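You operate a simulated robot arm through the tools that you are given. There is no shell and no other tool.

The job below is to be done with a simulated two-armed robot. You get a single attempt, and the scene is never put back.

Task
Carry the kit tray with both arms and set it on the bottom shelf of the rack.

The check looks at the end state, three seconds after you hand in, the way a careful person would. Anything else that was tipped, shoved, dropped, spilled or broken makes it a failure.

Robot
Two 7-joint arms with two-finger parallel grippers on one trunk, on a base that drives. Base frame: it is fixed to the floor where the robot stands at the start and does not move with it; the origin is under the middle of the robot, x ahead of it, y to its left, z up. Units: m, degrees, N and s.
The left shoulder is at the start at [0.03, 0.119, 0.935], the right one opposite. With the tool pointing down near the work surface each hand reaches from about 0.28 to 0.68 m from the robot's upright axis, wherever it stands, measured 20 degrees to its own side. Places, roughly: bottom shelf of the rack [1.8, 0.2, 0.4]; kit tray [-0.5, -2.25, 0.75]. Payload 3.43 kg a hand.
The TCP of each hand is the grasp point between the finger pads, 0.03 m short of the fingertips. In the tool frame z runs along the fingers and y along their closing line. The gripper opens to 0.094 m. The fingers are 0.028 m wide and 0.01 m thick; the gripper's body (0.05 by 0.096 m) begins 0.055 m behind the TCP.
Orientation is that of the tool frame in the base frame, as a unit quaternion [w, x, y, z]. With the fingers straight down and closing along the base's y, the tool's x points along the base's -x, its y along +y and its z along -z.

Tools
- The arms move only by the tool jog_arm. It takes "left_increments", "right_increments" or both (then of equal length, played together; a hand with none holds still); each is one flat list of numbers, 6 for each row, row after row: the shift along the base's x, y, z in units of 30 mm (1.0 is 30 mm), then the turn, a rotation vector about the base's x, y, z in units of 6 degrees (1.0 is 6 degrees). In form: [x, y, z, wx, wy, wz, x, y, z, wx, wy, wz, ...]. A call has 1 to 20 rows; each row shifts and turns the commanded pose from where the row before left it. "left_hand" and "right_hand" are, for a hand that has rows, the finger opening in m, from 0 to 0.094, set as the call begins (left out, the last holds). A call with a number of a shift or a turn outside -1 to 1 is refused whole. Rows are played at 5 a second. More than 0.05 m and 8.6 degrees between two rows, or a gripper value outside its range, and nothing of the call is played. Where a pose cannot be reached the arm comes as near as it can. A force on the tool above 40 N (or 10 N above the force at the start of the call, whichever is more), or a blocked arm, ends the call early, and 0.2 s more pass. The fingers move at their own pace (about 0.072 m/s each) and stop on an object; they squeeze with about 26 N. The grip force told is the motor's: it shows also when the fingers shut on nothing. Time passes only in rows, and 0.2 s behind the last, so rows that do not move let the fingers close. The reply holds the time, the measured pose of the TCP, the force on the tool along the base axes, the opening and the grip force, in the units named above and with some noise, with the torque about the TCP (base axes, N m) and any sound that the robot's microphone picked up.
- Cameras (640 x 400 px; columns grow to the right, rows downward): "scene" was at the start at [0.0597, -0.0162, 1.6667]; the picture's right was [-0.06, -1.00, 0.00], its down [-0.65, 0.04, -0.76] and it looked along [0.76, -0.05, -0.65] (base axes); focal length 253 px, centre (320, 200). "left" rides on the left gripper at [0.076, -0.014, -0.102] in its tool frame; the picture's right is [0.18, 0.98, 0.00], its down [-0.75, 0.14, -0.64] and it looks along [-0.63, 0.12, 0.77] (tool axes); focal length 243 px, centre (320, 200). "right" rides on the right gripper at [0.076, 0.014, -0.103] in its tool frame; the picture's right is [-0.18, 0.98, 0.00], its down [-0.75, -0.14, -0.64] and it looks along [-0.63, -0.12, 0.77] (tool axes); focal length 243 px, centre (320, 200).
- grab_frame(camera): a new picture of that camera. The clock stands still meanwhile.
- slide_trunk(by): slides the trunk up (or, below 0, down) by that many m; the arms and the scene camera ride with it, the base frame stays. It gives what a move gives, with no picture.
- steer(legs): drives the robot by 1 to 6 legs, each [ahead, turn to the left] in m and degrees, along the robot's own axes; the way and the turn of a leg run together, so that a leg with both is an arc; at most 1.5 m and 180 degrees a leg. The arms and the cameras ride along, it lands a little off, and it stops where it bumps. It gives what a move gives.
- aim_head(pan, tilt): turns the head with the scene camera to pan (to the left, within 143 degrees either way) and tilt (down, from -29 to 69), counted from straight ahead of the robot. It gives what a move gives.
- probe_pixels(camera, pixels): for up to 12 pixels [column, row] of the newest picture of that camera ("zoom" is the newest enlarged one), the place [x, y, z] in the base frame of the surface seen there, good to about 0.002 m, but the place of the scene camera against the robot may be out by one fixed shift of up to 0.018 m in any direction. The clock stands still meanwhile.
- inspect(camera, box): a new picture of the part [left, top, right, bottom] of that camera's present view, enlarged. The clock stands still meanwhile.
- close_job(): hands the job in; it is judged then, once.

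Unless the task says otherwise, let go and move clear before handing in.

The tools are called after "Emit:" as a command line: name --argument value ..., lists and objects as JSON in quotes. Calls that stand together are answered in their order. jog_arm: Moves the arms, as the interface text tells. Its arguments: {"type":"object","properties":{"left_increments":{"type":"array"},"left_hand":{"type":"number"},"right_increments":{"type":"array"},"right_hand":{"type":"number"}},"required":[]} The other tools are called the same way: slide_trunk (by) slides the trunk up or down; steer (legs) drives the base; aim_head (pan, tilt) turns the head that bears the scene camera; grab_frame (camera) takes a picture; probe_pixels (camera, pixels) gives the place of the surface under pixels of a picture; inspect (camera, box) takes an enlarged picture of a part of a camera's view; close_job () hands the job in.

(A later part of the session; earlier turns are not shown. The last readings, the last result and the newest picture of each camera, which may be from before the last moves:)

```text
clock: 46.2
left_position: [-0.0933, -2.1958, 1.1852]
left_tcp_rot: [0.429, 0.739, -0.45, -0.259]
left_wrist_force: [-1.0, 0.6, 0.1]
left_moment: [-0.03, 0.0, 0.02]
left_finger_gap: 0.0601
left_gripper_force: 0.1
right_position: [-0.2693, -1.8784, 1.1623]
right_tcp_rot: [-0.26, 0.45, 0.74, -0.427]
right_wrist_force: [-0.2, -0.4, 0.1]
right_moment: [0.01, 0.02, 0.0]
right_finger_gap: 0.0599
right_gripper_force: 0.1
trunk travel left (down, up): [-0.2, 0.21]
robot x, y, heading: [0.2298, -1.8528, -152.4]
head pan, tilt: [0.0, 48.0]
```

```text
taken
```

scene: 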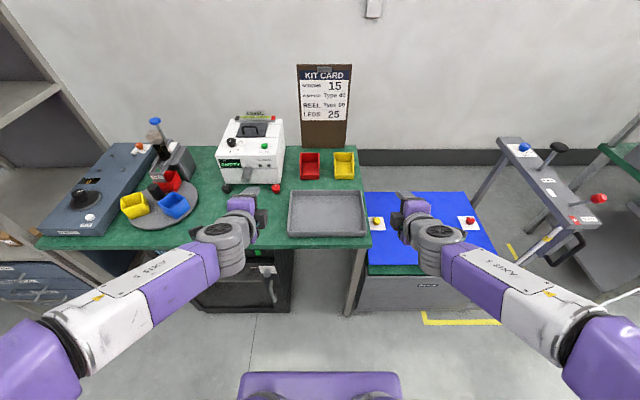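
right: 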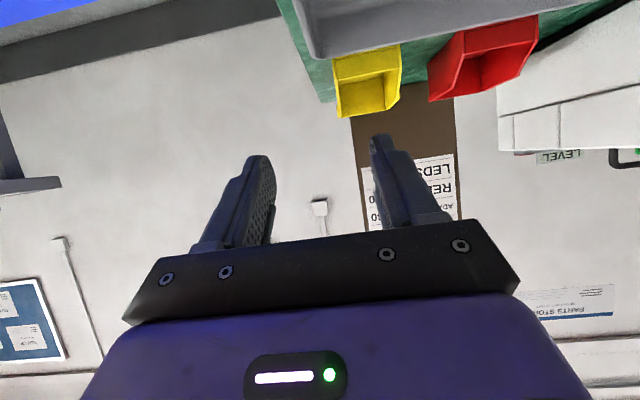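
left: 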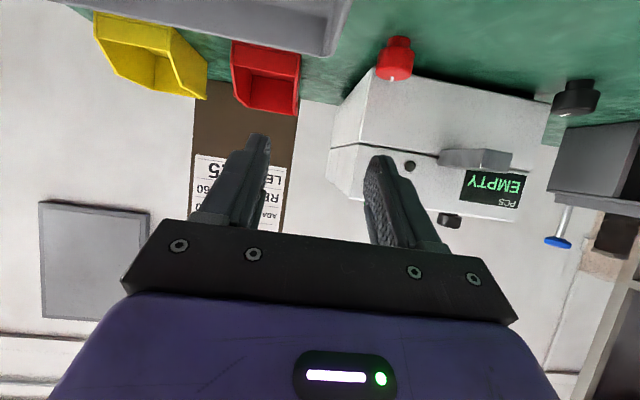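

At 90° of roll the arm posture is unchanged and tracking is good. I'll do the remaining 90°.

Emit:
jog_arm --left_increments '[0, 0, 0, -0.7686, -0.3994, -0.4986, 0, 0, 0, -0.7686, -0.3994, -0.4986, 0, 0, 0, -0.7686, -0.3994, -0.4986, 0, 0, 0, -0.7686, -0.3994, -0.4986, 0, 0, 0, -0.7686, -0.3994, -0.4986, 0, 0, 0, -0.7686, -0.3994, -0.4986, 0, 0, 0, -0.7686, -0.3994, -0.4986, 0, 0, 0, -0.7686, -0.3994, -0.4986, 0, 0, 0, -0.7686, -0.3994, -0.4986, 0, 0, 0, -0.7686, -0.3994, -0.4986, 0, 0, 0, -0.7686, -0.3994, -0.4986, 0, 0, 0, -0.7686, -0.3994, -0.4986, 0, 0, 0, -0.7686, -0.3994, -0.4986, 0, 0, 0, -0.7686, -0.3994, -0.4986, 0, 0, 0, -0.7686, -0.3994, -0.4986, 0, 0, 0, 0, 0, 0]' --right_increments '[0, 0, 0, 0.7686, 0.3994, 0.4986, 0, 0, 0, 0.7686, 0.3994, 0.4986, 0, 0, 0, 0.7686, 0.3994, 0.4986, 0, 0, 0, 0.7686, 0.3994, 0.4986, 0, 0, 0, 0.7686, 0.3994, 0.4986, 0, 0, 0, 0.7686, 0.3994, 0.4986, 0, 0, 0, 0.7686, 0.3994, 0.4986, 0, 0, 0, 0.7686, 0.3994, 0.4986, 0, 0, 0, 0.7686, 0.3994, 0.4986, 0, 0, 0, 0.7686, 0.3994, 0.4986, 0, 0, 0, 0.7686, 0.3994, 0.4986, 0, 0, 0, 0.7686, 0.3994, 0.4986, 0, 0, 0, 0.7686, 0.3994, 0.4986, 0, 0, 0, 0.7686, 0.3994, 0.4986, 0, 0, 0, 0.7686, 0.3994, 0.4986, 0, 0, 0, 0, 0, 0]'

Emit:
grab_frame --camera "scene"

Emit:
grab_frame --camera "left"

Emit:
grab_frame --camera "right"

```text
clock: 49.6
left_position: [-0.0925, -2.1962, 1.185]
left_tcp_rot: [-0.487, -0.205, 0.841, -0.119]
left_wrist_force: [-1.0, -0.3, 0.6]
left_moment: [0.0, -0.02, -0.02]
left_finger_gap: 0.0601
left_gripper_force: 0.0
right_position: [-0.2695, -1.8787, 1.1623]
right_tcp_rot: [-0.486, -0.205, 0.841, -0.12]
right_wrist_force: [0.1, 0.6, 0.0]
right_moment: [0.04, 0.02, 0.01]
right_finger_gap: 0.0601
right_gripper_force: 0.0
trunk travel left (down, up): [-0.2, 0.21]
robot x, y, heading: [0.2247, -1.8537, -152.7]
head pan, tilt: [0.0, 48.0]
```

```text
taken
```

scene: 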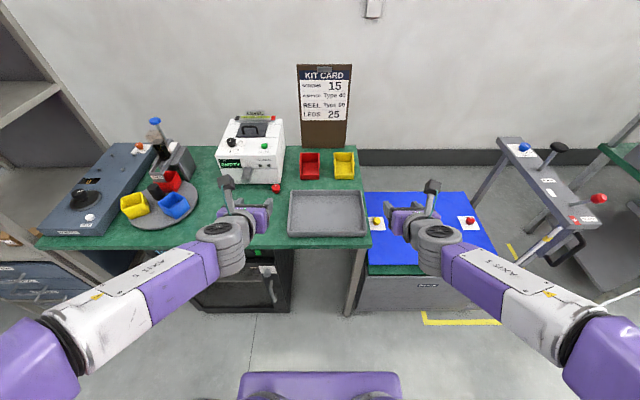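

```text
taken
```

left: 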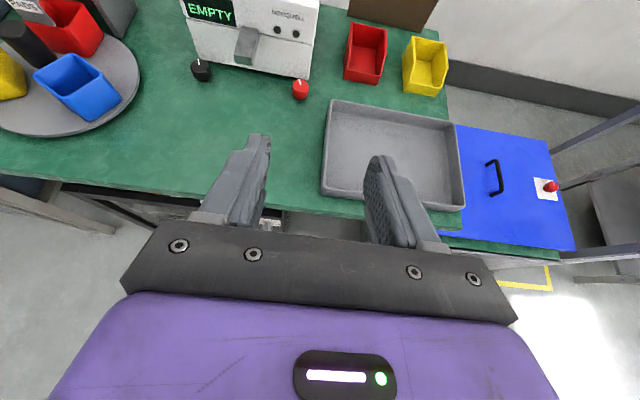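

```text
taken
```

right: 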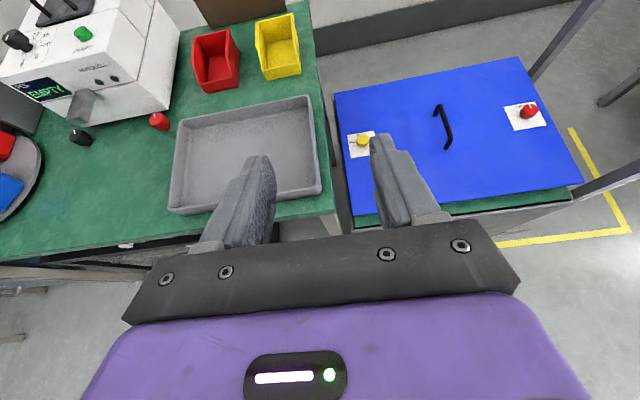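

Both cameras now sit on top with a clear view of the tray: left image (395,155), right image (245,160). I'll move to just above the wall midpoints again.

Emit:
jog_arm --left_increments '[-0.92, -0.28, -0.76, 0, 0, 0, -0.92, -0.28, -0.76, 0, 0, 0, -0.92, -0.28, -0.76, 0, 0, 0, -0.92, -0.28, -0.76, 0, 0, 0, -0.92, -0.28, -0.76, 0, 0, 0, -0.92, -0.28, -0.76, 0, 0, 0, -0.92, -0.28, -0.76, 0, 0, 0, -0.92, -0.28, -0.76, 0, 0, 0, 0, 0, 0, 0, 0, 0]' --right_increments '[-0.738, -0.55, -0.67, 0, 0, 0, -0.738, -0.55, -0.67, 0, 0, 0, -0.738, -0.55, -0.67, 0, 0, 0, -0.738, -0.55, -0.67, 0, 0, 0, -0.738, -0.55, -0.67, 0, 0, 0, -0.738, -0.55, -0.67, 0, 0, 0, -0.738, -0.55, -0.67, 0, 0, 0, -0.738, -0.55, -0.67, 0, 0, 0, 0, 0, 0, 0, 0, 0]'

Emit:
grab_frame --camera "left"

Emit:
grab_frame --camera "right"

Emit:
inspect --camera "scene" --box '[250, 165, 410, 265]'

```text
clock: 51.6
left_position: [-0.3154, -2.2634, 1.0024]
left_tcp_rot: [-0.488, -0.204, 0.841, -0.118]
left_wrist_force: [-0.7, -0.2, -0.1]
left_moment: [-0.02, 0.04, -0.04]
left_finger_gap: 0.06
left_gripper_force: 0.1
right_position: [-0.4449, -2.0091, 1.0032]
right_tcp_rot: [-0.487, -0.204, 0.841, -0.119]
right_wrist_force: [0.1, -0.3, -0.2]
right_moment: [0.01, 0.02, 0.01]
right_finger_gap: 0.0601
right_gripper_force: 0.1
trunk travel left (down, up): [-0.2, 0.21]
robot x, y, heading: [0.2259, -1.8473, -152.6]
head pan, tilt: [0.0, 48.0]
```

```text
taken
```

left: 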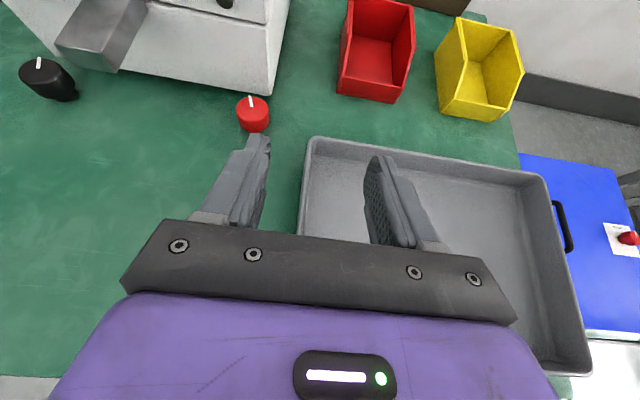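

```text
taken
```

right: 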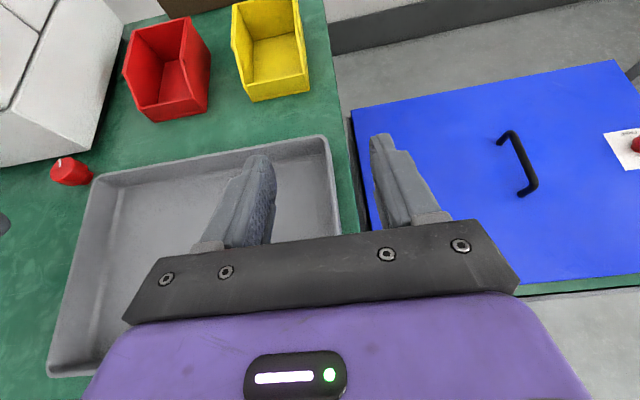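

```text
4.00 times, centred on (330, 215) of scene
```

zoom: 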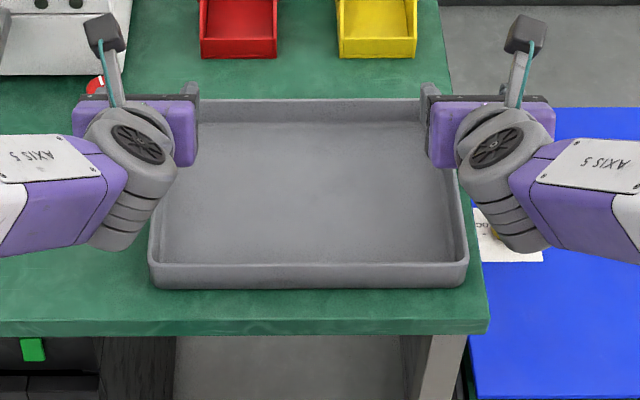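

Each end wall lies between its fingers (left image around (303,190), right image around (337,190)). I'll probe the walls once more from this close range before going down.

Emit:
probe_pixels --camera "left" --pixels '[[310, 142], [307, 160], [304, 180], [302, 200], [301, 215], [325, 200], [290, 200], [255, 110], [260, 128]]'

Emit:
probe_pixels --camera "right" --pixels '[[326, 142], [331, 160], [335, 180], [338, 200], [340, 215], [310, 200], [355, 215], [333, 180], [200, 160]]'

```text
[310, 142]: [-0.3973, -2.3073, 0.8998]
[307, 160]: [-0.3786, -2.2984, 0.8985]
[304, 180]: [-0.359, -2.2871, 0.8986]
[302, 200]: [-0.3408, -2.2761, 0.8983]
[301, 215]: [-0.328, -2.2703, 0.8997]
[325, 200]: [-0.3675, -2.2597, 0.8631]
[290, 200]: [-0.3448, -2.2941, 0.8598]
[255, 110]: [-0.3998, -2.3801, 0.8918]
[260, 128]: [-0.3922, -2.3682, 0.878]
```

```text
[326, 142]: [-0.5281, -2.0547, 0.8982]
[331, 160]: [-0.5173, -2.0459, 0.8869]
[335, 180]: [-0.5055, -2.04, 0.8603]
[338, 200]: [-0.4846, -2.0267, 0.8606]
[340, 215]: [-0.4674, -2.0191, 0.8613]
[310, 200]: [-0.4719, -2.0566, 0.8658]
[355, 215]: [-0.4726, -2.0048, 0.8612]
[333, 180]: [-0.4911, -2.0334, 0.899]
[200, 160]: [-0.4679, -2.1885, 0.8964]
```

The walls and hands agree within 1 mm across the closing line. I'll go straight down to TCP z≈0.897, about 4 mm above the tray floor at the fingertips.

Emit:
jog_arm --left_increments '[0, 0, -0.7, 0, 0, 0, 0, 0, -0.7, 0, 0, 0, 0, 0, -0.7, 0, 0, 0, 0, 0, -0.7, 0, 0, 0, 0, 0, -0.7, 0, 0, 0, 0, 0, 0, 0, 0, 0]' --right_increments '[0, 0, -0.7, 0, 0, 0, 0, 0, -0.7, 0, 0, 0, 0, 0, -0.7, 0, 0, 0, 0, 0, -0.7, 0, 0, 0, 0, 0, -0.7, 0, 0, 0, 0, 0, 0, 0, 0, 0]'

Emit:
grab_frame --camera "left"

Emit:
grab_frame --camera "right"

Emit:
inspect --camera "scene" --box '[250, 165, 410, 265]'

```text
clock: 52.9
left_position: [-0.3163, -2.2632, 0.9107]
left_tcp_rot: [-0.499, -0.204, 0.833, -0.121]
left_wrist_force: [6.1, 1.7, 15.5]
left_moment: [0.54, -1.12, -0.06]
left_finger_gap: 0.0599
left_gripper_force: 0.1
right_position: [-0.4468, -2.0111, 0.9118]
right_tcp_rot: [-0.499, -0.202, 0.834, -0.121]
right_wrist_force: [4.7, 2.1, 15.5]
right_moment: [0.55, -1.05, 0.02]
right_finger_gap: 0.0599
right_gripper_force: 0.0
trunk travel left (down, up): [-0.2, 0.21]
robot x, y, heading: [0.2237, -1.852, -152.6]
head pan, tilt: [0.0, 48.0]
stopped in row 6 (right hand): the force on the tool passed its limit at 42 N (the readings are from after the stop); the commanded pose is now the measured one
```

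```text
taken
```

left: 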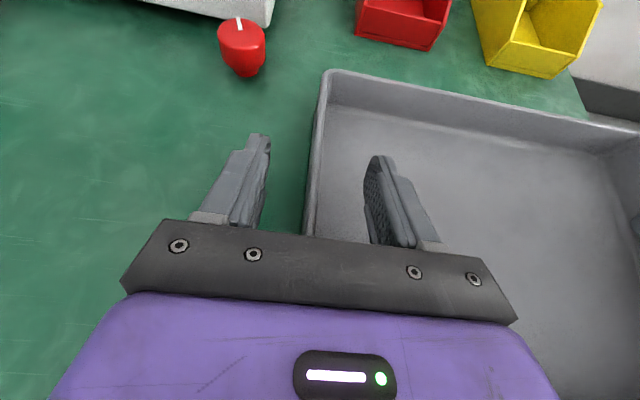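

```text
taken
```

right: 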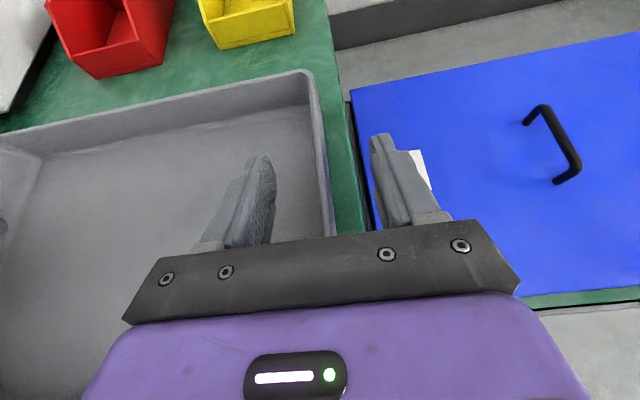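

```text
4.00 times, centred on (330, 215) of scene
```

zoom: 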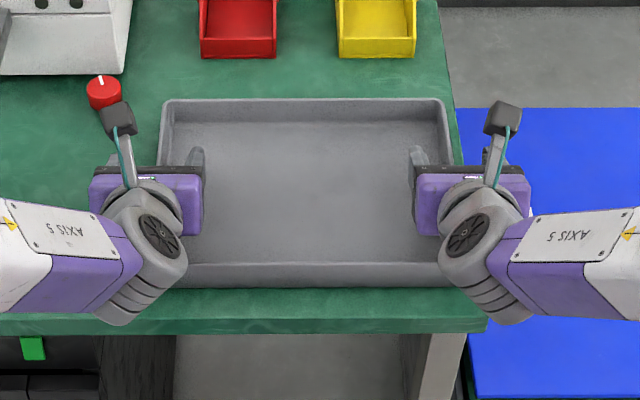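

Both hands stopped at TCP z≈0.911, 14 mm short. The matching upward force and torque put the contact about 0.08-0.1 m behind the TCP, so the wrists are touching the tray's near rim at (170,275) and (470,275). I'll probe the wrist geometry before adjusting the pitch.

Emit:
probe_pixels --camera "zoom" --pixels '[[160, 235], [125, 315], [160, 300], [185, 262], [150, 215], [200, 200], [175, 205], [140, 190], [188, 225], [150, 290], [180, 275], [300, 268]]'

Emit:
inspect --camera "scene" --box '[260, 195, 320, 255]'

```text
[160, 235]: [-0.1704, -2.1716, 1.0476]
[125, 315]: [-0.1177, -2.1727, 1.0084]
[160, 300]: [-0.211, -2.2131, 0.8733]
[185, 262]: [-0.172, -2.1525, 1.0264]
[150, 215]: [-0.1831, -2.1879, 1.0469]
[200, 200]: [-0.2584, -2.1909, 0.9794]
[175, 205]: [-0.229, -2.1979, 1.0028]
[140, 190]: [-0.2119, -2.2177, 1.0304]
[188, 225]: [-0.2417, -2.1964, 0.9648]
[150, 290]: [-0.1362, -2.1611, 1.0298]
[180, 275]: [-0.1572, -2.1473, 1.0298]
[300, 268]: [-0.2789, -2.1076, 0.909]
```

```text
6.67 times, centred on (290, 225) of scene
```

zoom: 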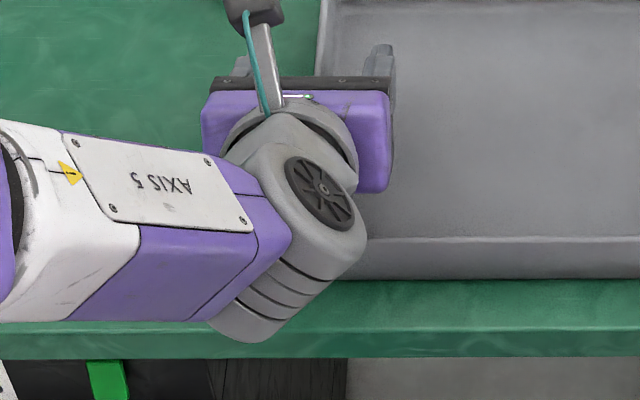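

The force also pushes backward, which doesn't clearly fit a rim contact. I'll probe the fingertips themselves and the nearby surfaces in the gripper views to find what is touching.

Emit:
probe_pixels --camera "left" --pixels '[[380, 158], [384, 165], [388, 158], [395, 185], [262, 137], [267, 140], [410, 235], [312, 225], [318, 150], [345, 160], [420, 225], [280, 225]]'

Emit:
probe_pixels --camera "right" --pixels '[[256, 158], [262, 158], [268, 160], [245, 190], [377, 137], [383, 140], [235, 235], [335, 225], [325, 150], [300, 160], [290, 225], [350, 220]]'

Emit:
inspect --camera "left" --box '[180, 110, 460, 285]'

```text
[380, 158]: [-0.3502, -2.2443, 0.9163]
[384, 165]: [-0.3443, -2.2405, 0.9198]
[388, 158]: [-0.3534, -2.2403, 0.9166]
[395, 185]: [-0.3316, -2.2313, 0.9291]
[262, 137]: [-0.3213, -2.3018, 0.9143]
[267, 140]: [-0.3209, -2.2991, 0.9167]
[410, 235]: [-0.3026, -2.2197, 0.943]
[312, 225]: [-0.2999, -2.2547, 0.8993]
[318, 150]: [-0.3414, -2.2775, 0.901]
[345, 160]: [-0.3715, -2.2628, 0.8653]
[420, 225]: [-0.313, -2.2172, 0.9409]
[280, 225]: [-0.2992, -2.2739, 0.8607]
```

```text
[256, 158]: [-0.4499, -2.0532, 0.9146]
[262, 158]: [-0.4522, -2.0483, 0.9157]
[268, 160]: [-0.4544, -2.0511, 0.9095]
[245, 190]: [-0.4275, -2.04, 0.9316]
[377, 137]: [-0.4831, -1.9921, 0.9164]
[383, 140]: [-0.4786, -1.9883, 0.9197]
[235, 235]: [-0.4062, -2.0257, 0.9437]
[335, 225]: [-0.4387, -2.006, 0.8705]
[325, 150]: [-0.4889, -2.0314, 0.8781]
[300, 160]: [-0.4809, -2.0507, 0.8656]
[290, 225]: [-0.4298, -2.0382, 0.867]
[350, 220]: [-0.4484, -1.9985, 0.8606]
```

```text
2.29 times, centred on (320, 198) of left
```

zoom: 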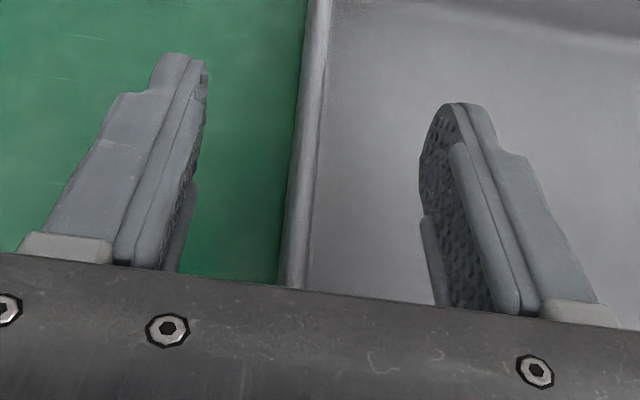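

The wall itself runs under the gripper body: contact about 0.06 m behind the TCP and 0.045 m below its axis matches the body corner sitting on the end wall's rim. A 55° pitch with the TCP about 46 mm above the bench clears that and gives a deeper grip. I'll lift 30 mm, pitch back by 7° and shift 10 mm toward the robot.

Emit:
jog_arm --left_increments '[0, 0, 1, 0, 0, 0, 0, 0, 0, 0.463, -0.886, 0, 0.297, 0.153, 0, 0.0695, -0.133, 0, 0, 0, 0, 0, 0, 0]' --right_increments '[0, 0, 1, 0, 0, 0, 0, 0, 0, 0.463, -0.886, 0, 0.297, 0.153, 0, 0.0695, -0.133, 0, 0, 0, 0, 0, 0, 0]'

```text
clock: 53.9
left_position: [-0.3091, -2.2585, 0.9354]
left_tcp_rot: [-0.443, -0.212, 0.865, -0.107]
left_wrist_force: [-0.8, -0.5, 0.5]
left_moment: [0.01, 0.01, -0.01]
left_finger_gap: 0.0599
left_gripper_force: 0.0
right_position: [-0.4394, -2.0087, 0.9365]
right_tcp_rot: [-0.443, -0.21, 0.865, -0.108]
right_wrist_force: [-1.1, 0.6, 0.2]
right_moment: [0.05, 0.0, 0.0]
right_finger_gap: 0.06
right_gripper_force: 0.0
trunk travel left (down, up): [-0.2, 0.21]
robot x, y, heading: [0.224, -1.8503, -152.6]
head pan, tilt: [0.0, 48.0]
```

The contact is cleared and forces are back to zero, at a pitch of about 54°. I'll descend to TCP z≈0.907 with the fingers still open.

Emit:
jog_arm --left_increments '[0, 0, -0.48, 0, 0, 0, 0, 0, -0.48, 0, 0, 0, 0, 0, 0, 0, 0, 0]' --right_increments '[0, 0, -0.5, 0, 0, 0, 0, 0, -0.5, 0, 0, 0, 0, 0, 0, 0, 0, 0]'

```text
clock: 54.7
left_position: [-0.3086, -2.2591, 0.9076]
left_tcp_rot: [-0.444, -0.212, 0.864, -0.108]
left_wrist_force: [0.2, 0.2, 0.0]
left_moment: [-0.02, 0.01, -0.02]
left_finger_gap: 0.0599
left_gripper_force: 0.0
right_position: [-0.4384, -2.0095, 0.9067]
right_tcp_rot: [-0.445, -0.208, 0.864, -0.108]
right_wrist_force: [0.4, -0.1, -0.9]
right_moment: [-0.01, -0.02, 0.03]
right_finger_gap: 0.0599
right_gripper_force: 0.0
trunk travel left (down, up): [-0.2, 0.21]
robot x, y, heading: [0.23, -1.8494, -152.6]
head pan, tilt: [0.0, 48.0]
```

There's no contact at 0.907 and a few mm of margin remain, so I'll go 3 mm lower and close both grippers on the end walls.

Emit:
jog_arm --left_increments '[0, 0, -0.1, 0, 0, 0, 0, 0, 0, 0, 0, 0]' --right_increments '[0, 0, -0.1, 0, 0, 0, 0, 0, 0, 0, 0, 0]'

Emit:
jog_arm --left_increments '[0, 0, 0, 0, 0, 0, 0, 0, 0, 0, 0, 0, 0, 0, 0, 0, 0, 0, 0, 0, 0, 0, 0, 0, 0, 0, 0, 0, 0, 0]' --right_increments '[0, 0, 0, 0, 0, 0, 0, 0, 0, 0, 0, 0, 0, 0, 0, 0, 0, 0, 0, 0, 0, 0, 0, 0, 0, 0, 0, 0, 0, 0]' --left_hand 0.0 --right_hand 0.0

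Emit:
grab_frame --camera "left"

Emit:
grab_frame --camera "right"

```text
clock: 55.3
left_position: [-0.3098, -2.26, 0.9039]
left_tcp_rot: [-0.444, -0.212, 0.864, -0.107]
left_wrist_force: [0.3, -0.3, 0.0]
left_moment: [0.0, 0.0, 0.02]
left_finger_gap: 0.06
left_gripper_force: 0.1
right_position: [-0.4406, -2.0095, 0.9036]
right_tcp_rot: [-0.445, -0.209, 0.864, -0.107]
right_wrist_force: [1.1, 0.1, -0.6]
right_moment: [0.01, -0.01, 0.0]
right_finger_gap: 0.0601
right_gripper_force: 0.0
trunk travel left (down, up): [-0.2, 0.21]
robot x, y, heading: [0.2248, -1.8469, -152.8]
head pan, tilt: [0.0, 48.0]
```

```text
clock: 56.5
left_position: [-0.3086, -2.261, 0.9044]
left_tcp_rot: [-0.444, -0.212, 0.864, -0.108]
left_wrist_force: [1.9, -3.6, 0.0]
left_moment: [0.02, -0.04, -0.01]
left_finger_gap: 0.009
left_gripper_force: 26.1
right_position: [-0.4403, -2.0071, 0.9041]
right_tcp_rot: [-0.444, -0.21, 0.864, -0.108]
right_wrist_force: [-1.0, 3.6, -0.3]
right_moment: [-0.03, 0.01, 0.1]
right_finger_gap: 0.0092
right_gripper_force: 25.9
trunk travel left (down, up): [-0.2, 0.21]
robot x, y, heading: [0.2264, -1.8479, -152.6]
head pan, tilt: [0.0, 48.0]
```

```text
taken
```

left: 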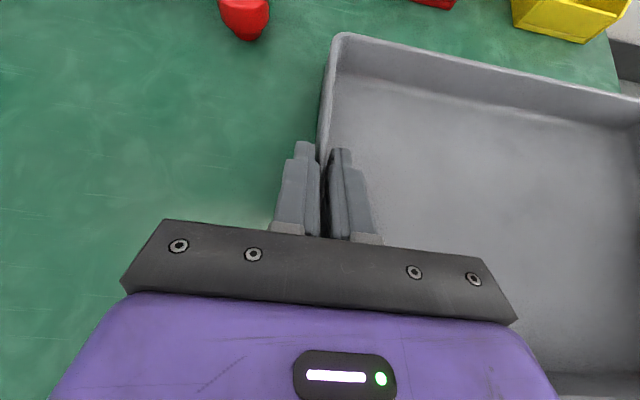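

```text
taken
```

right: 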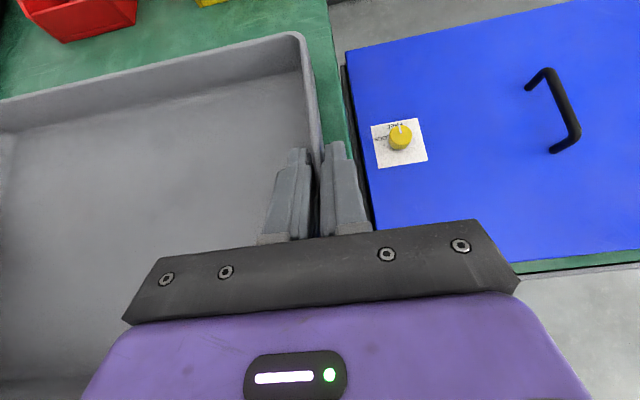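

Both walls are gripped: gaps 9 mm, 26 N each, with the finger pairs at (325,185) left and (318,185) right straddling the rims. I'll lift gently by both arms together.

Emit:
jog_arm --left_increments '[0, 0, 0.5, 0, 0, 0, 0, 0, 0.5, 0, 0, 0, 0, 0, 0, 0, 0, 0]' --right_increments '[0, 0, 0.5, 0, 0, 0, 0, 0, 0.5, 0, 0, 0, 0, 0, 0, 0, 0, 0]'

Emit:
grab_frame --camera "scene"

Emit:
grab_frame --camera "left"

```text
clock: 57.3
left_position: [-0.3093, -2.2613, 0.9328]
left_tcp_rot: [-0.443, -0.212, 0.864, -0.109]
left_wrist_force: [1.9, -5.0, -2.5]
left_moment: [-0.04, 0.0, -0.02]
left_finger_gap: 0.0092
left_gripper_force: 26.5
right_position: [-0.441, -2.0075, 0.9311]
right_tcp_rot: [-0.443, -0.209, 0.865, -0.107]
right_wrist_force: [-2.7, 4.5, -1.4]
right_moment: [-0.01, 0.02, 0.15]
right_finger_gap: 0.009
right_gripper_force: 26.4
trunk travel left (down, up): [-0.2, 0.21]
robot x, y, heading: [0.2243, -1.8522, -152.4]
head pan, tilt: [0.0, 48.0]
```

```text
taken
```

scene: 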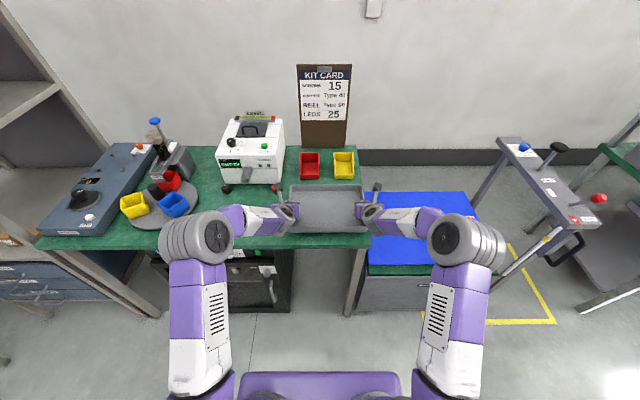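

```text
taken
```

left: 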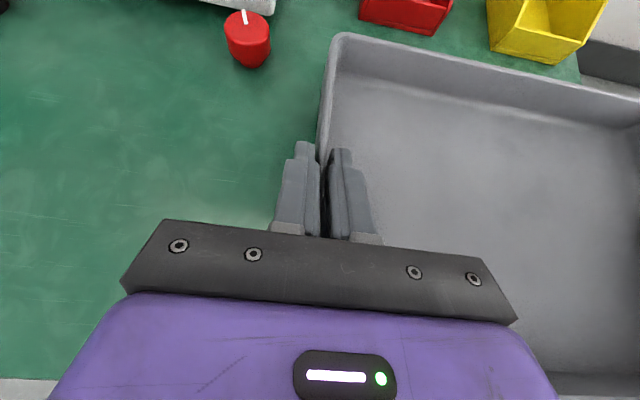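

The tray came up cleanly, with about 4 N in total on the hands. I'll raise it well clear, then back away from the bench.

Emit:
jog_arm --left_increments '[0, 0, 0.8, 0, 0, 0, 0, 0, 0.8, 0, 0, 0, 0, 0, 0.8, 0, 0, 0, 0, 0, 0.8, 0, 0, 0, 0, 0, 0.8, 0, 0, 0, 0, 0, 0, 0, 0, 0]' --right_increments '[0, 0, 0.8, 0, 0, 0, 0, 0, 0.8, 0, 0, 0, 0, 0, 0.8, 0, 0, 0, 0, 0, 0.8, 0, 0, 0, 0, 0, 0.8, 0, 0, 0, 0, 0, 0, 0, 0, 0]'

Emit:
steer --legs '[[-0.25, 0]]'

Emit:
grab_frame --camera "scene"

```text
clock: 58.7
left_position: [-0.3088, -2.2602, 1.0545]
left_tcp_rot: [-0.443, -0.213, 0.864, -0.108]
left_wrist_force: [3.3, -6.8, -1.9]
left_moment: [-0.09, 0.01, -0.05]
left_finger_gap: 0.0091
left_gripper_force: 26.3
right_position: [-0.4416, -2.0079, 1.0528]
right_tcp_rot: [-0.445, -0.208, 0.864, -0.107]
right_wrist_force: [-4.1, 5.6, -1.5]
right_moment: [0.04, -0.09, 0.12]
right_finger_gap: 0.0089
right_gripper_force: 26.0
trunk travel left (down, up): [-0.2, 0.21]
robot x, y, heading: [0.2271, -1.8462, -152.8]
head pan, tilt: [0.0, 48.0]
```

```text
clock: 60.5
left_position: [-0.0895, -2.1479, 1.056]
left_tcp_rot: [-0.444, -0.213, 0.863, -0.109]
left_wrist_force: [5.4, -10.4, -0.9]
left_moment: [-0.06, -0.07, -0.06]
left_finger_gap: 0.009
left_gripper_force: 26.1
right_position: [-0.2228, -1.896, 1.0548]
right_tcp_rot: [-0.444, -0.209, 0.864, -0.108]
right_wrist_force: [-4.8, 9.5, -0.5]
right_moment: [0.05, -0.02, 0.19]
right_finger_gap: 0.0089
right_gripper_force: 25.8
trunk travel left (down, up): [-0.2, 0.21]
robot x, y, heading: [0.4435, -1.7419, -152.3]
head pan, tilt: [0.0, 48.0]
```

```text
taken
```

scene: 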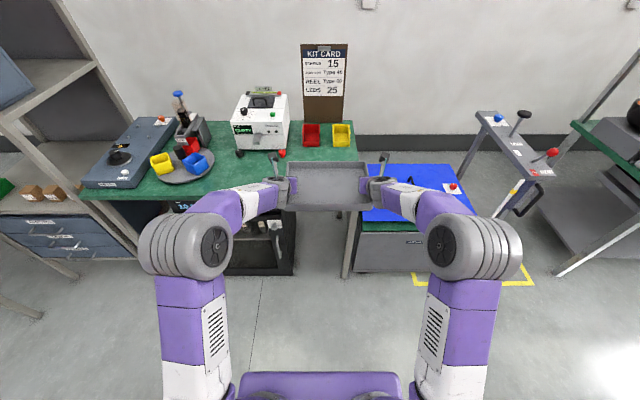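

The tray is held level at (328,185), but the inward squeeze between the hands has risen to about 11 N. I'll ease it by moving each hand outward 1.5 mm.

Emit:
jog_arm --left_increments '[0.023, -0.044, 0, 0, 0, 0, 0, 0, 0, 0, 0, 0]' --right_increments '[-0.023, 0.044, 0, 0, 0, 0, 0, 0, 0, 0, 0, 0]'

```text
clock: 61.1
left_position: [-0.0913, -2.149, 1.0544]
left_tcp_rot: [-0.444, -0.213, 0.864, -0.108]
left_wrist_force: [-3.2, 5.5, -1.4]
left_moment: [-0.01, 0.06, 0.07]
left_finger_gap: 0.009
left_gripper_force: 25.7
right_position: [-0.2226, -1.8954, 1.0531]
right_tcp_rot: [-0.443, -0.21, 0.865, -0.108]
right_wrist_force: [3.8, -4.7, -1.0]
right_moment: [-0.08, -0.12, -0.03]
right_finger_gap: 0.009
right_gripper_force: 26.0
trunk travel left (down, up): [-0.2, 0.21]
robot x, y, heading: [0.4421, -1.7379, -152.5]
head pan, tilt: [0.0, 48.0]
```

The force flipped to about 6 N outward, so I'll go back by a third, then turn right to face along the aisle.

Emit:
jog_arm --left_increments '[-0.008, 0.015, 0, 0, 0, 0, 0, 0, 0, 0, 0, 0]' --right_increments '[0.008, -0.015, 0, 0, 0, 0, 0, 0, 0, 0, 0, 0]'

Emit:
steer --legs '[[0, -90]]'

Emit:
grab_frame --camera "scene"

```text
clock: 61.7
left_position: [-0.0906, -2.1482, 1.0547]
left_tcp_rot: [-0.443, -0.212, 0.864, -0.108]
left_wrist_force: [-3.8, 7.6, -1.6]
left_moment: [0.05, -0.01, 0.09]
left_finger_gap: 0.009
left_gripper_force: 25.9
right_position: [-0.2237, -1.8953, 1.0539]
right_tcp_rot: [-0.444, -0.21, 0.864, -0.109]
right_wrist_force: [3.7, -6.6, -1.1]
right_moment: [-0.06, -0.01, -0.07]
right_finger_gap: 0.0088
right_gripper_force: 26.2
trunk travel left (down, up): [-0.2, 0.21]
robot x, y, heading: [0.4395, -1.7399, -152.8]
head pan, tilt: [0.0, 48.0]
```

```text
clock: 66.0
left_position: [0.0414, -1.1985, 1.0538]
left_tcp_rot: [-0.388, 0.467, 0.757, 0.241]
left_wrist_force: [13.0, 7.7, -1.9]
left_moment: [0.02, -0.09, 0.18]
left_finger_gap: 0.0089
left_gripper_force: 25.8
right_position: [0.2956, -1.0703, 1.0522]
right_tcp_rot: [-0.389, 0.47, 0.755, 0.241]
right_wrist_force: [-13.1, -8.1, -1.5]
right_moment: [-0.06, 0.11, -0.08]
right_finger_gap: 0.0087
right_gripper_force: 26.2
trunk travel left (down, up): [-0.2, 0.21]
robot x, y, heading: [0.4416, -1.7364, 116.4]
head pan, tilt: [0.0, 48.0]
```

```text
taken
```

scene: 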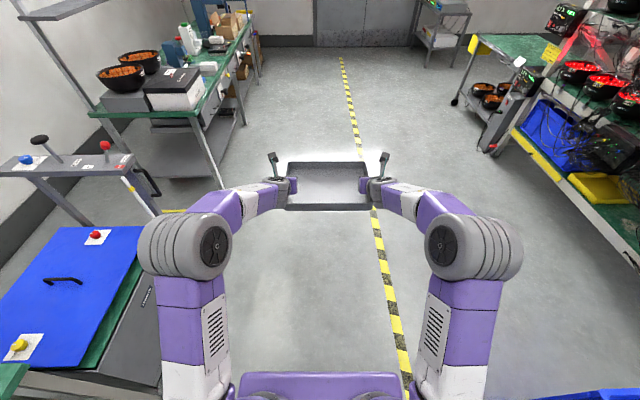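

The hands now pull outward at about 15 N. I'll move each inward 1 mm to relax that before driving along the aisle; the way ahead looks clear along (330,150).

Emit:
jog_arm --left_increments '[0.03, 0.015, 0, 0, 0, 0, 0, 0, 0, 0, 0, 0]' --right_increments '[-0.03, -0.015, 0, 0, 0, 0, 0, 0, 0, 0, 0, 0]'

```text
clock: 66.6
left_position: [0.0425, -1.1979, 1.0531]
left_tcp_rot: [-0.388, 0.467, 0.758, 0.24]
left_wrist_force: [-3.5, -1.8, -0.9]
left_moment: [0.03, 0.04, 0.0]
left_finger_gap: 0.0089
left_gripper_force: 25.9
right_position: [0.2966, -1.0703, 1.0542]
right_tcp_rot: [-0.387, 0.471, 0.755, 0.241]
right_wrist_force: [3.6, 1.1, -0.7]
right_moment: [-0.06, -0.02, 0.1]
right_finger_gap: 0.0091
right_gripper_force: 25.6
trunk travel left (down, up): [-0.2, 0.21]
robot x, y, heading: [0.4373, -1.7425, 116.4]
head pan, tilt: [0.0, 48.0]
```

The forces are small again. I'll trim the heading, drive 0.9 m along the aisle and turn right to face the rack.

Emit:
steer --legs '[[0, 1.2], [0.9, 0]]'

Emit:
steer --legs '[[0, -90]]'

Emit:
aim_head --pan 0 --tilt 30

Emit:
grab_frame --camera "scene"

```text
clock: 71.8
left_position: [-0.401, -0.4027, 1.0538]
left_tcp_rot: [-0.392, 0.456, 0.764, 0.234]
left_wrist_force: [-13.2, -6.4, -1.3]
left_moment: [-0.08, 0.1, -0.08]
left_finger_gap: 0.0089
left_gripper_force: 25.8
right_position: [-0.1501, -0.2675, 1.0545]
right_tcp_rot: [-0.391, 0.459, 0.762, 0.235]
right_wrist_force: [12.5, 7.2, -1.2]
right_moment: [0.03, -0.07, 0.21]
right_finger_gap: 0.0088
right_gripper_force: 26.2
trunk travel left (down, up): [-0.2, 0.21]
robot x, y, heading: [0.0138, -0.9292, 117.8]
head pan, tilt: [0.0, 48.0]
```

```text
clock: 75.9
left_position: [0.5353, -0.5062, 1.0519]
left_tcp_rot: [-0.115, 0.861, 0.225, 0.442]
left_wrist_force: [-0.4, 1.6, -1.7]
left_moment: [0.01, 0.05, -0.01]
left_finger_gap: 0.0091
left_gripper_force: 26.1
right_position: [0.6756, -0.7558, 1.0546]
right_tcp_rot: [-0.113, 0.863, 0.22, 0.441]
right_wrist_force: [1.1, -0.8, -1.6]
right_moment: [-0.01, -0.02, 0.04]
right_finger_gap: 0.0089
right_gripper_force: 26.0
trunk travel left (down, up): [-0.2, 0.21]
robot x, y, heading: [0.017, -0.9297, 28.9]
head pan, tilt: [0.0, 48.0]
```

```text
clock: 76.8
left_position: [0.5359, -0.5077, 1.0545]
left_tcp_rot: [-0.114, 0.861, 0.224, 0.442]
left_wrist_force: [0.5, 0.1, -2.6]
left_moment: [-0.01, 0.03, 0.03]
left_finger_gap: 0.0092
left_gripper_force: 25.5
right_position: [0.6749, -0.7553, 1.0539]
right_tcp_rot: [-0.114, 0.862, 0.221, 0.442]
right_wrist_force: [-0.1, 0.4, -2.4]
right_moment: [0.01, -0.01, 0.07]
right_finger_gap: 0.0089
right_gripper_force: 25.7
trunk travel left (down, up): [-0.2, 0.21]
robot x, y, heading: [0.0144, -0.9337, 29.1]
head pan, tilt: [0.0, 30.0]
```

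```text
taken
```

scene: 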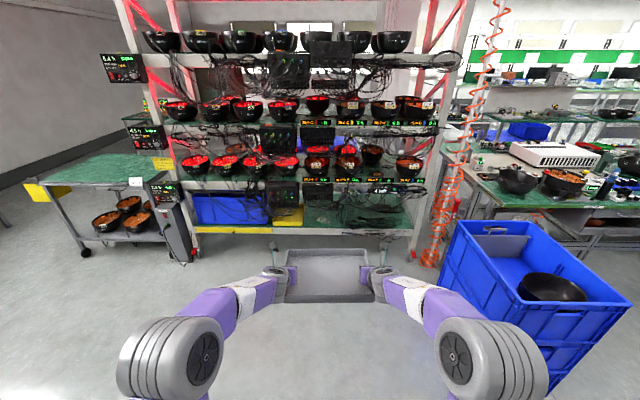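

The rack is now straight ahead. The bottom shelf runs from (195,230) to (415,232), with the blue bin (230,207), the yellow tray (288,215) and green shelf to the right. I'll zoom in on it.

Emit:
inspect --camera "scene" --box '[250, 155, 430, 255]'

```text
3.56 times, centred on (340, 205) of scene
```

zoom: 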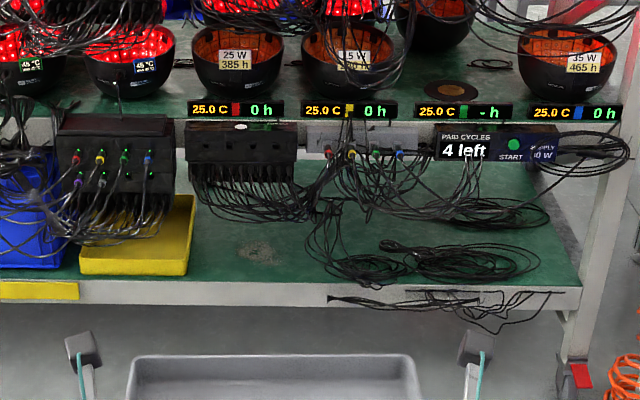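

The free green area lies between the yellow tray's right edge (195,230) and the hanging cable bundle around (310-350,230-270). I'll measure it closely.

Emit:
probe_pixels --camera "zoom" --pixels '[[192, 270], [195, 200], [200, 278], [305, 278], [330, 270], [360, 275], [400, 278], [310, 240], [325, 225], [345, 260], [390, 245], [260, 250]]'

Emit:
probe_pixels --camera "zoom" --pixels '[[295, 225], [280, 215], [240, 200], [200, 190], [185, 240], [250, 215], [305, 215], [340, 235], [370, 265], [335, 250], [315, 255], [325, 212]]'

Emit:
probe_pixels --camera "zoom" --pixels '[[240, 160], [210, 170], [290, 130], [115, 180], [70, 240], [380, 205], [430, 210], [450, 275], [500, 245], [420, 225], [260, 290], [300, 290]]'

```text
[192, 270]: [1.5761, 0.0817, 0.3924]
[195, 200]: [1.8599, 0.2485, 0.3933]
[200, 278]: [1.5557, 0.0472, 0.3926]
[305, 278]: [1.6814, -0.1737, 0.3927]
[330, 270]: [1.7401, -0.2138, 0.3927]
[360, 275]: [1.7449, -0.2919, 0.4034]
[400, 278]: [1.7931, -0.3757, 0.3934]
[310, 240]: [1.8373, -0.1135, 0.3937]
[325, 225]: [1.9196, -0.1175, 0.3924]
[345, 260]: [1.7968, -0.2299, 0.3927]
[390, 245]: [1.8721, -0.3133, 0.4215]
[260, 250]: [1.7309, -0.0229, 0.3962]
```

```text
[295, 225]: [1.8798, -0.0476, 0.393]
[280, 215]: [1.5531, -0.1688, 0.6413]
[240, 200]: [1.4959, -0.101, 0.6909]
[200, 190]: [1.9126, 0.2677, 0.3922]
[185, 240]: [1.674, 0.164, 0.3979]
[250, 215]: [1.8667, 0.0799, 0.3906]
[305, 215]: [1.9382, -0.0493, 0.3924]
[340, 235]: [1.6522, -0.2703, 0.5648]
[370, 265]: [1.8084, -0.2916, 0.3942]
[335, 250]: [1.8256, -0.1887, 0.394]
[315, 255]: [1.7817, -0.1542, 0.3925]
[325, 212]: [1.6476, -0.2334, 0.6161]
```

```text
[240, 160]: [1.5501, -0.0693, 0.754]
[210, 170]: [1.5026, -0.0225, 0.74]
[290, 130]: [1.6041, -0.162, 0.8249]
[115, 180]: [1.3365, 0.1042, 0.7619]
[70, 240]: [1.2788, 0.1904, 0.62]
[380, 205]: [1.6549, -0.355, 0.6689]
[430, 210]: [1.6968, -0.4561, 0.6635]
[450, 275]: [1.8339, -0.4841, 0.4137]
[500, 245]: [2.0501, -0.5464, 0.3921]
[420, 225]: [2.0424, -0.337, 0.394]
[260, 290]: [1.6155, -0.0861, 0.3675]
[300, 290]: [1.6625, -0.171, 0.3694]
```

The measurements show a tight window. The yellow tray's edge is at v≈-0.63 and the hanging cables sit in front of the shelf edge around (310-345,215-270). The boxes above reach down to about 0.6 m. I'll look closer at the cable bundle before deciding how to go in.

Emit:
inspect --camera "scene" --box '[300, 185, 380, 240]'

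Emit:
inspect --camera "scene" --box '[250, 170, 330, 235]'

```text
7.27 times, centred on (340, 212) of scene
```

zoom: 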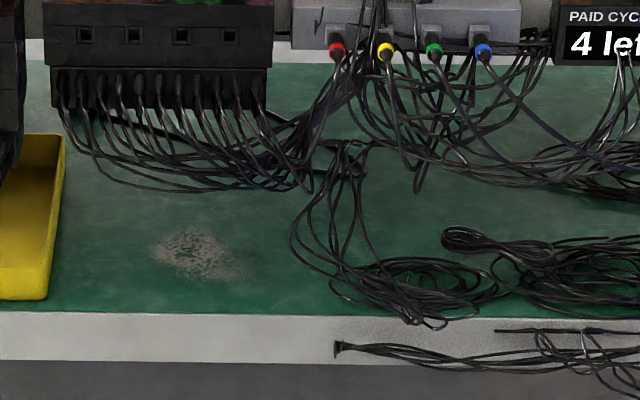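

```text
6.15 times, centred on (290, 202) of scene
```

zoom: 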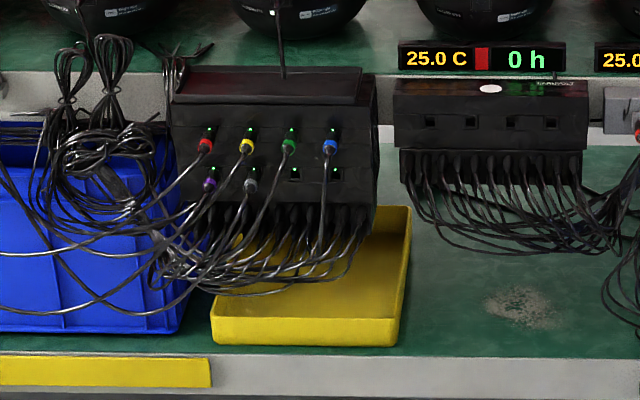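

I'll re-zoom on the cable bundle and probe individual strands, so I know exactly where they hang.

Emit:
inspect --camera "scene" --box '[325, 195, 365, 230]'

```text
11.43 times, centred on (345, 212) of scene
```

zoom: 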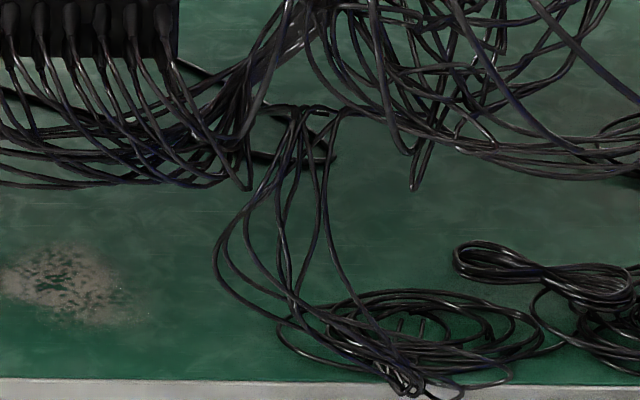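

Emit:
probe_pixels --camera "zoom" --pixels '[[215, 250], [217, 245], [228, 220], [235, 290], [250, 300], [282, 200], [282, 330], [300, 330], [310, 360], [288, 260], [300, 120], [324, 160]]'

Emit:
probe_pixels --camera "zoom" --pixels '[[245, 185], [210, 182], [150, 180], [60, 180], [100, 130], [410, 188], [360, 310], [420, 395], [325, 235], [340, 275], [222, 240], [262, 290]]'

```text
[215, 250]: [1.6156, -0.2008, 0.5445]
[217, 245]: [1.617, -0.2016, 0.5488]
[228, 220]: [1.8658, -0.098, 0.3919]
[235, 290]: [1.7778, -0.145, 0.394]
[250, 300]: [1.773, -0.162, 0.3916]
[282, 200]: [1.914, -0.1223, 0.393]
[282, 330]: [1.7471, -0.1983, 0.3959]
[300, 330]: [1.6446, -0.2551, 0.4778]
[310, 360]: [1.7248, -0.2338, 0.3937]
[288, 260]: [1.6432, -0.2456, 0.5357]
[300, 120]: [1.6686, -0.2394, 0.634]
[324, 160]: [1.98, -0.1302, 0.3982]
```

```text
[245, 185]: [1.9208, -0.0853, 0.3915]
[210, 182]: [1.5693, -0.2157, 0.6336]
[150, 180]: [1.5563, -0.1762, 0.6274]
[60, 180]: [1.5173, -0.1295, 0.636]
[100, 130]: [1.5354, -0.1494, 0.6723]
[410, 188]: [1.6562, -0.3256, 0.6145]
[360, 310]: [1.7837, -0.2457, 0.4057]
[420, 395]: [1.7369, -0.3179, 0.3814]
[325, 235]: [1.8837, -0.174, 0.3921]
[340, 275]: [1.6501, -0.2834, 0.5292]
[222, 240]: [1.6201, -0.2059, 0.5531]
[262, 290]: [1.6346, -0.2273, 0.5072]
```

The probes show the cable loop bulging to v≈-0.93 at z≈0.53, about 6 cm in front of the shelf edge, and box cables down to z≈0.61. With the hands at mid-wall the right gripper would run into that loop. Holding the tray by its near corners with a flatter pitch (about 65°) would keep both wrists in front of the cables. I'll go back to the bench to regrasp, in steps so I can watch the forces.

Emit:
steer --legs '[[0, -91.5]]'

Emit:
steer --legs '[[0.9, 0]]'

```text
clock: 81.1
left_position: [0.4191, -1.4683, 1.0536]
left_tcp_rot: [0.238, 0.759, -0.464, 0.388]
left_wrist_force: [-0.4, 0.1, -1.6]
left_moment: [0.04, 0.0, 0.03]
left_finger_gap: 0.0089
left_gripper_force: 26.0
right_position: [0.1658, -1.5973, 1.0545]
right_tcp_rot: [0.239, 0.757, -0.467, 0.39]
right_wrist_force: [-0.2, -0.5, -1.5]
right_moment: [-0.01, -0.03, 0.06]
right_finger_gap: 0.0092
right_gripper_force: 26.5
trunk travel left (down, up): [-0.2, 0.21]
robot x, y, heading: [0.0124, -0.9313, -63.1]
head pan, tilt: [0.0, 30.0]
```

```text
clock: 85.8
left_position: [0.8399, -2.2637, 1.0533]
left_tcp_rot: [0.236, 0.762, -0.459, 0.391]
left_wrist_force: [0.8, 0.6, -1.9]
left_moment: [0.03, 0.03, 0.02]
left_finger_gap: 0.0092
left_gripper_force: 26.0
right_position: [0.5873, -2.3987, 1.0538]
right_tcp_rot: [0.236, 0.761, -0.462, 0.39]
right_wrist_force: [-0.4, 0.4, -1.5]
right_moment: [0.06, -0.03, 0.05]
right_finger_gap: 0.0089
right_gripper_force: 26.1
trunk travel left (down, up): [-0.2, 0.21]
robot x, y, heading: [0.4266, -1.7307, -62.4]
head pan, tilt: [0.0, 30.0]
```

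The forces are settled now. I'll turn to face the bench and advance to the earlier pick pose.

Emit:
steer --legs '[[0, -90]]'

Emit:
steer --legs '[[0.23, 0]]'

Emit:
aim_head --pan 0 --tilt 48

Emit:
grab_frame --camera "scene"

Emit:
grab_frame --camera "left"

Emit:
grab_frame --camera "right"

```text
clock: 90.1
left_position: [-0.1184, -2.1247, 1.0545]
left_tcp_rot: [-0.445, -0.198, 0.868, -0.101]
left_wrist_force: [-0.1, -0.4, -2.1]
left_moment: [0.03, -0.08, -0.01]
left_finger_gap: 0.009
left_gripper_force: 26.0
right_position: [-0.2427, -1.8675, 1.0544]
right_tcp_rot: [-0.445, -0.194, 0.868, -0.1]
right_wrist_force: [0.0, 0.5, -1.0]
right_moment: [-0.01, 0.01, 0.07]
right_finger_gap: 0.0093
right_gripper_force: 26.6
trunk travel left (down, up): [-0.2, 0.21]
robot x, y, heading: [0.4286, -1.7322, -154.2]
head pan, tilt: [0.0, 30.0]
```

```text
clock: 91.8
left_position: [-0.3242, -2.2252, 1.0532]
left_tcp_rot: [-0.444, -0.199, 0.868, -0.101]
left_wrist_force: [0.0, -0.8, -1.9]
left_moment: [0.03, -0.02, 0.01]
left_finger_gap: 0.0092
left_gripper_force: 26.2
right_position: [-0.4491, -1.9681, 1.0531]
right_tcp_rot: [-0.446, -0.197, 0.867, -0.102]
right_wrist_force: [-0.5, 0.1, -1.0]
right_moment: [-0.06, -0.05, 0.04]
right_finger_gap: 0.0092
right_gripper_force: 25.6
trunk travel left (down, up): [-0.2, 0.21]
robot x, y, heading: [0.2202, -1.8328, -154.3]
head pan, tilt: [0.0, 30.0]
```

```text
clock: 92.6
left_position: [-0.323, -2.2249, 1.054]
left_tcp_rot: [-0.445, -0.199, 0.867, -0.101]
left_wrist_force: [-0.4, -0.1, -0.8]
left_moment: [-0.01, -0.03, -0.02]
left_finger_gap: 0.0091
left_gripper_force: 26.1
right_position: [-0.4489, -1.9691, 1.0544]
right_tcp_rot: [-0.445, -0.196, 0.868, -0.101]
right_wrist_force: [-0.2, -0.4, -1.2]
right_moment: [0.0, 0.0, 0.05]
right_finger_gap: 0.009
right_gripper_force: 26.1
trunk travel left (down, up): [-0.2, 0.21]
robot x, y, heading: [0.2224, -1.8313, -154.3]
head pan, tilt: [0.0, 48.0]
```

```text
taken
```

scene: 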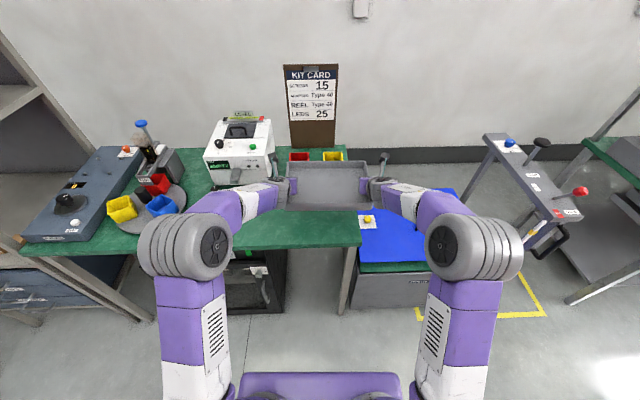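

```text
taken
```

left: 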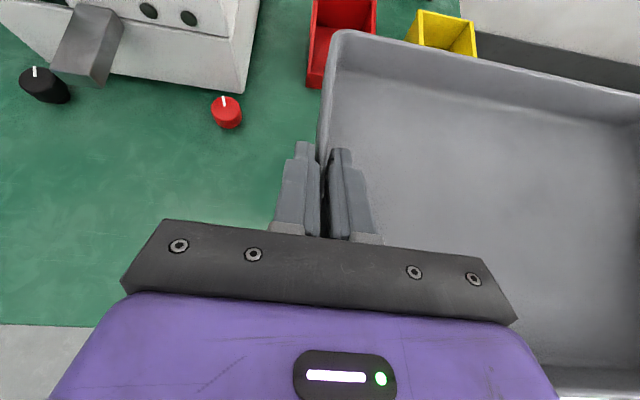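

```text
taken
```

right: 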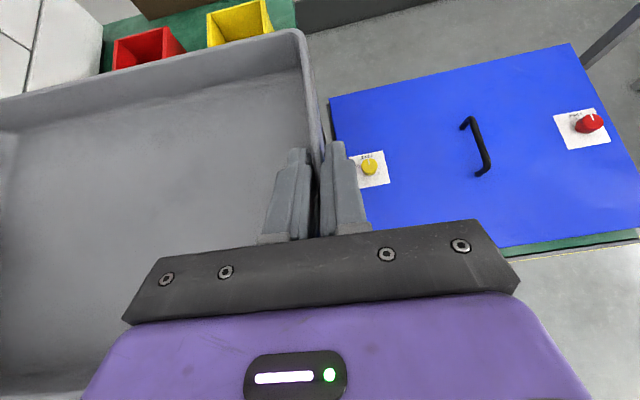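

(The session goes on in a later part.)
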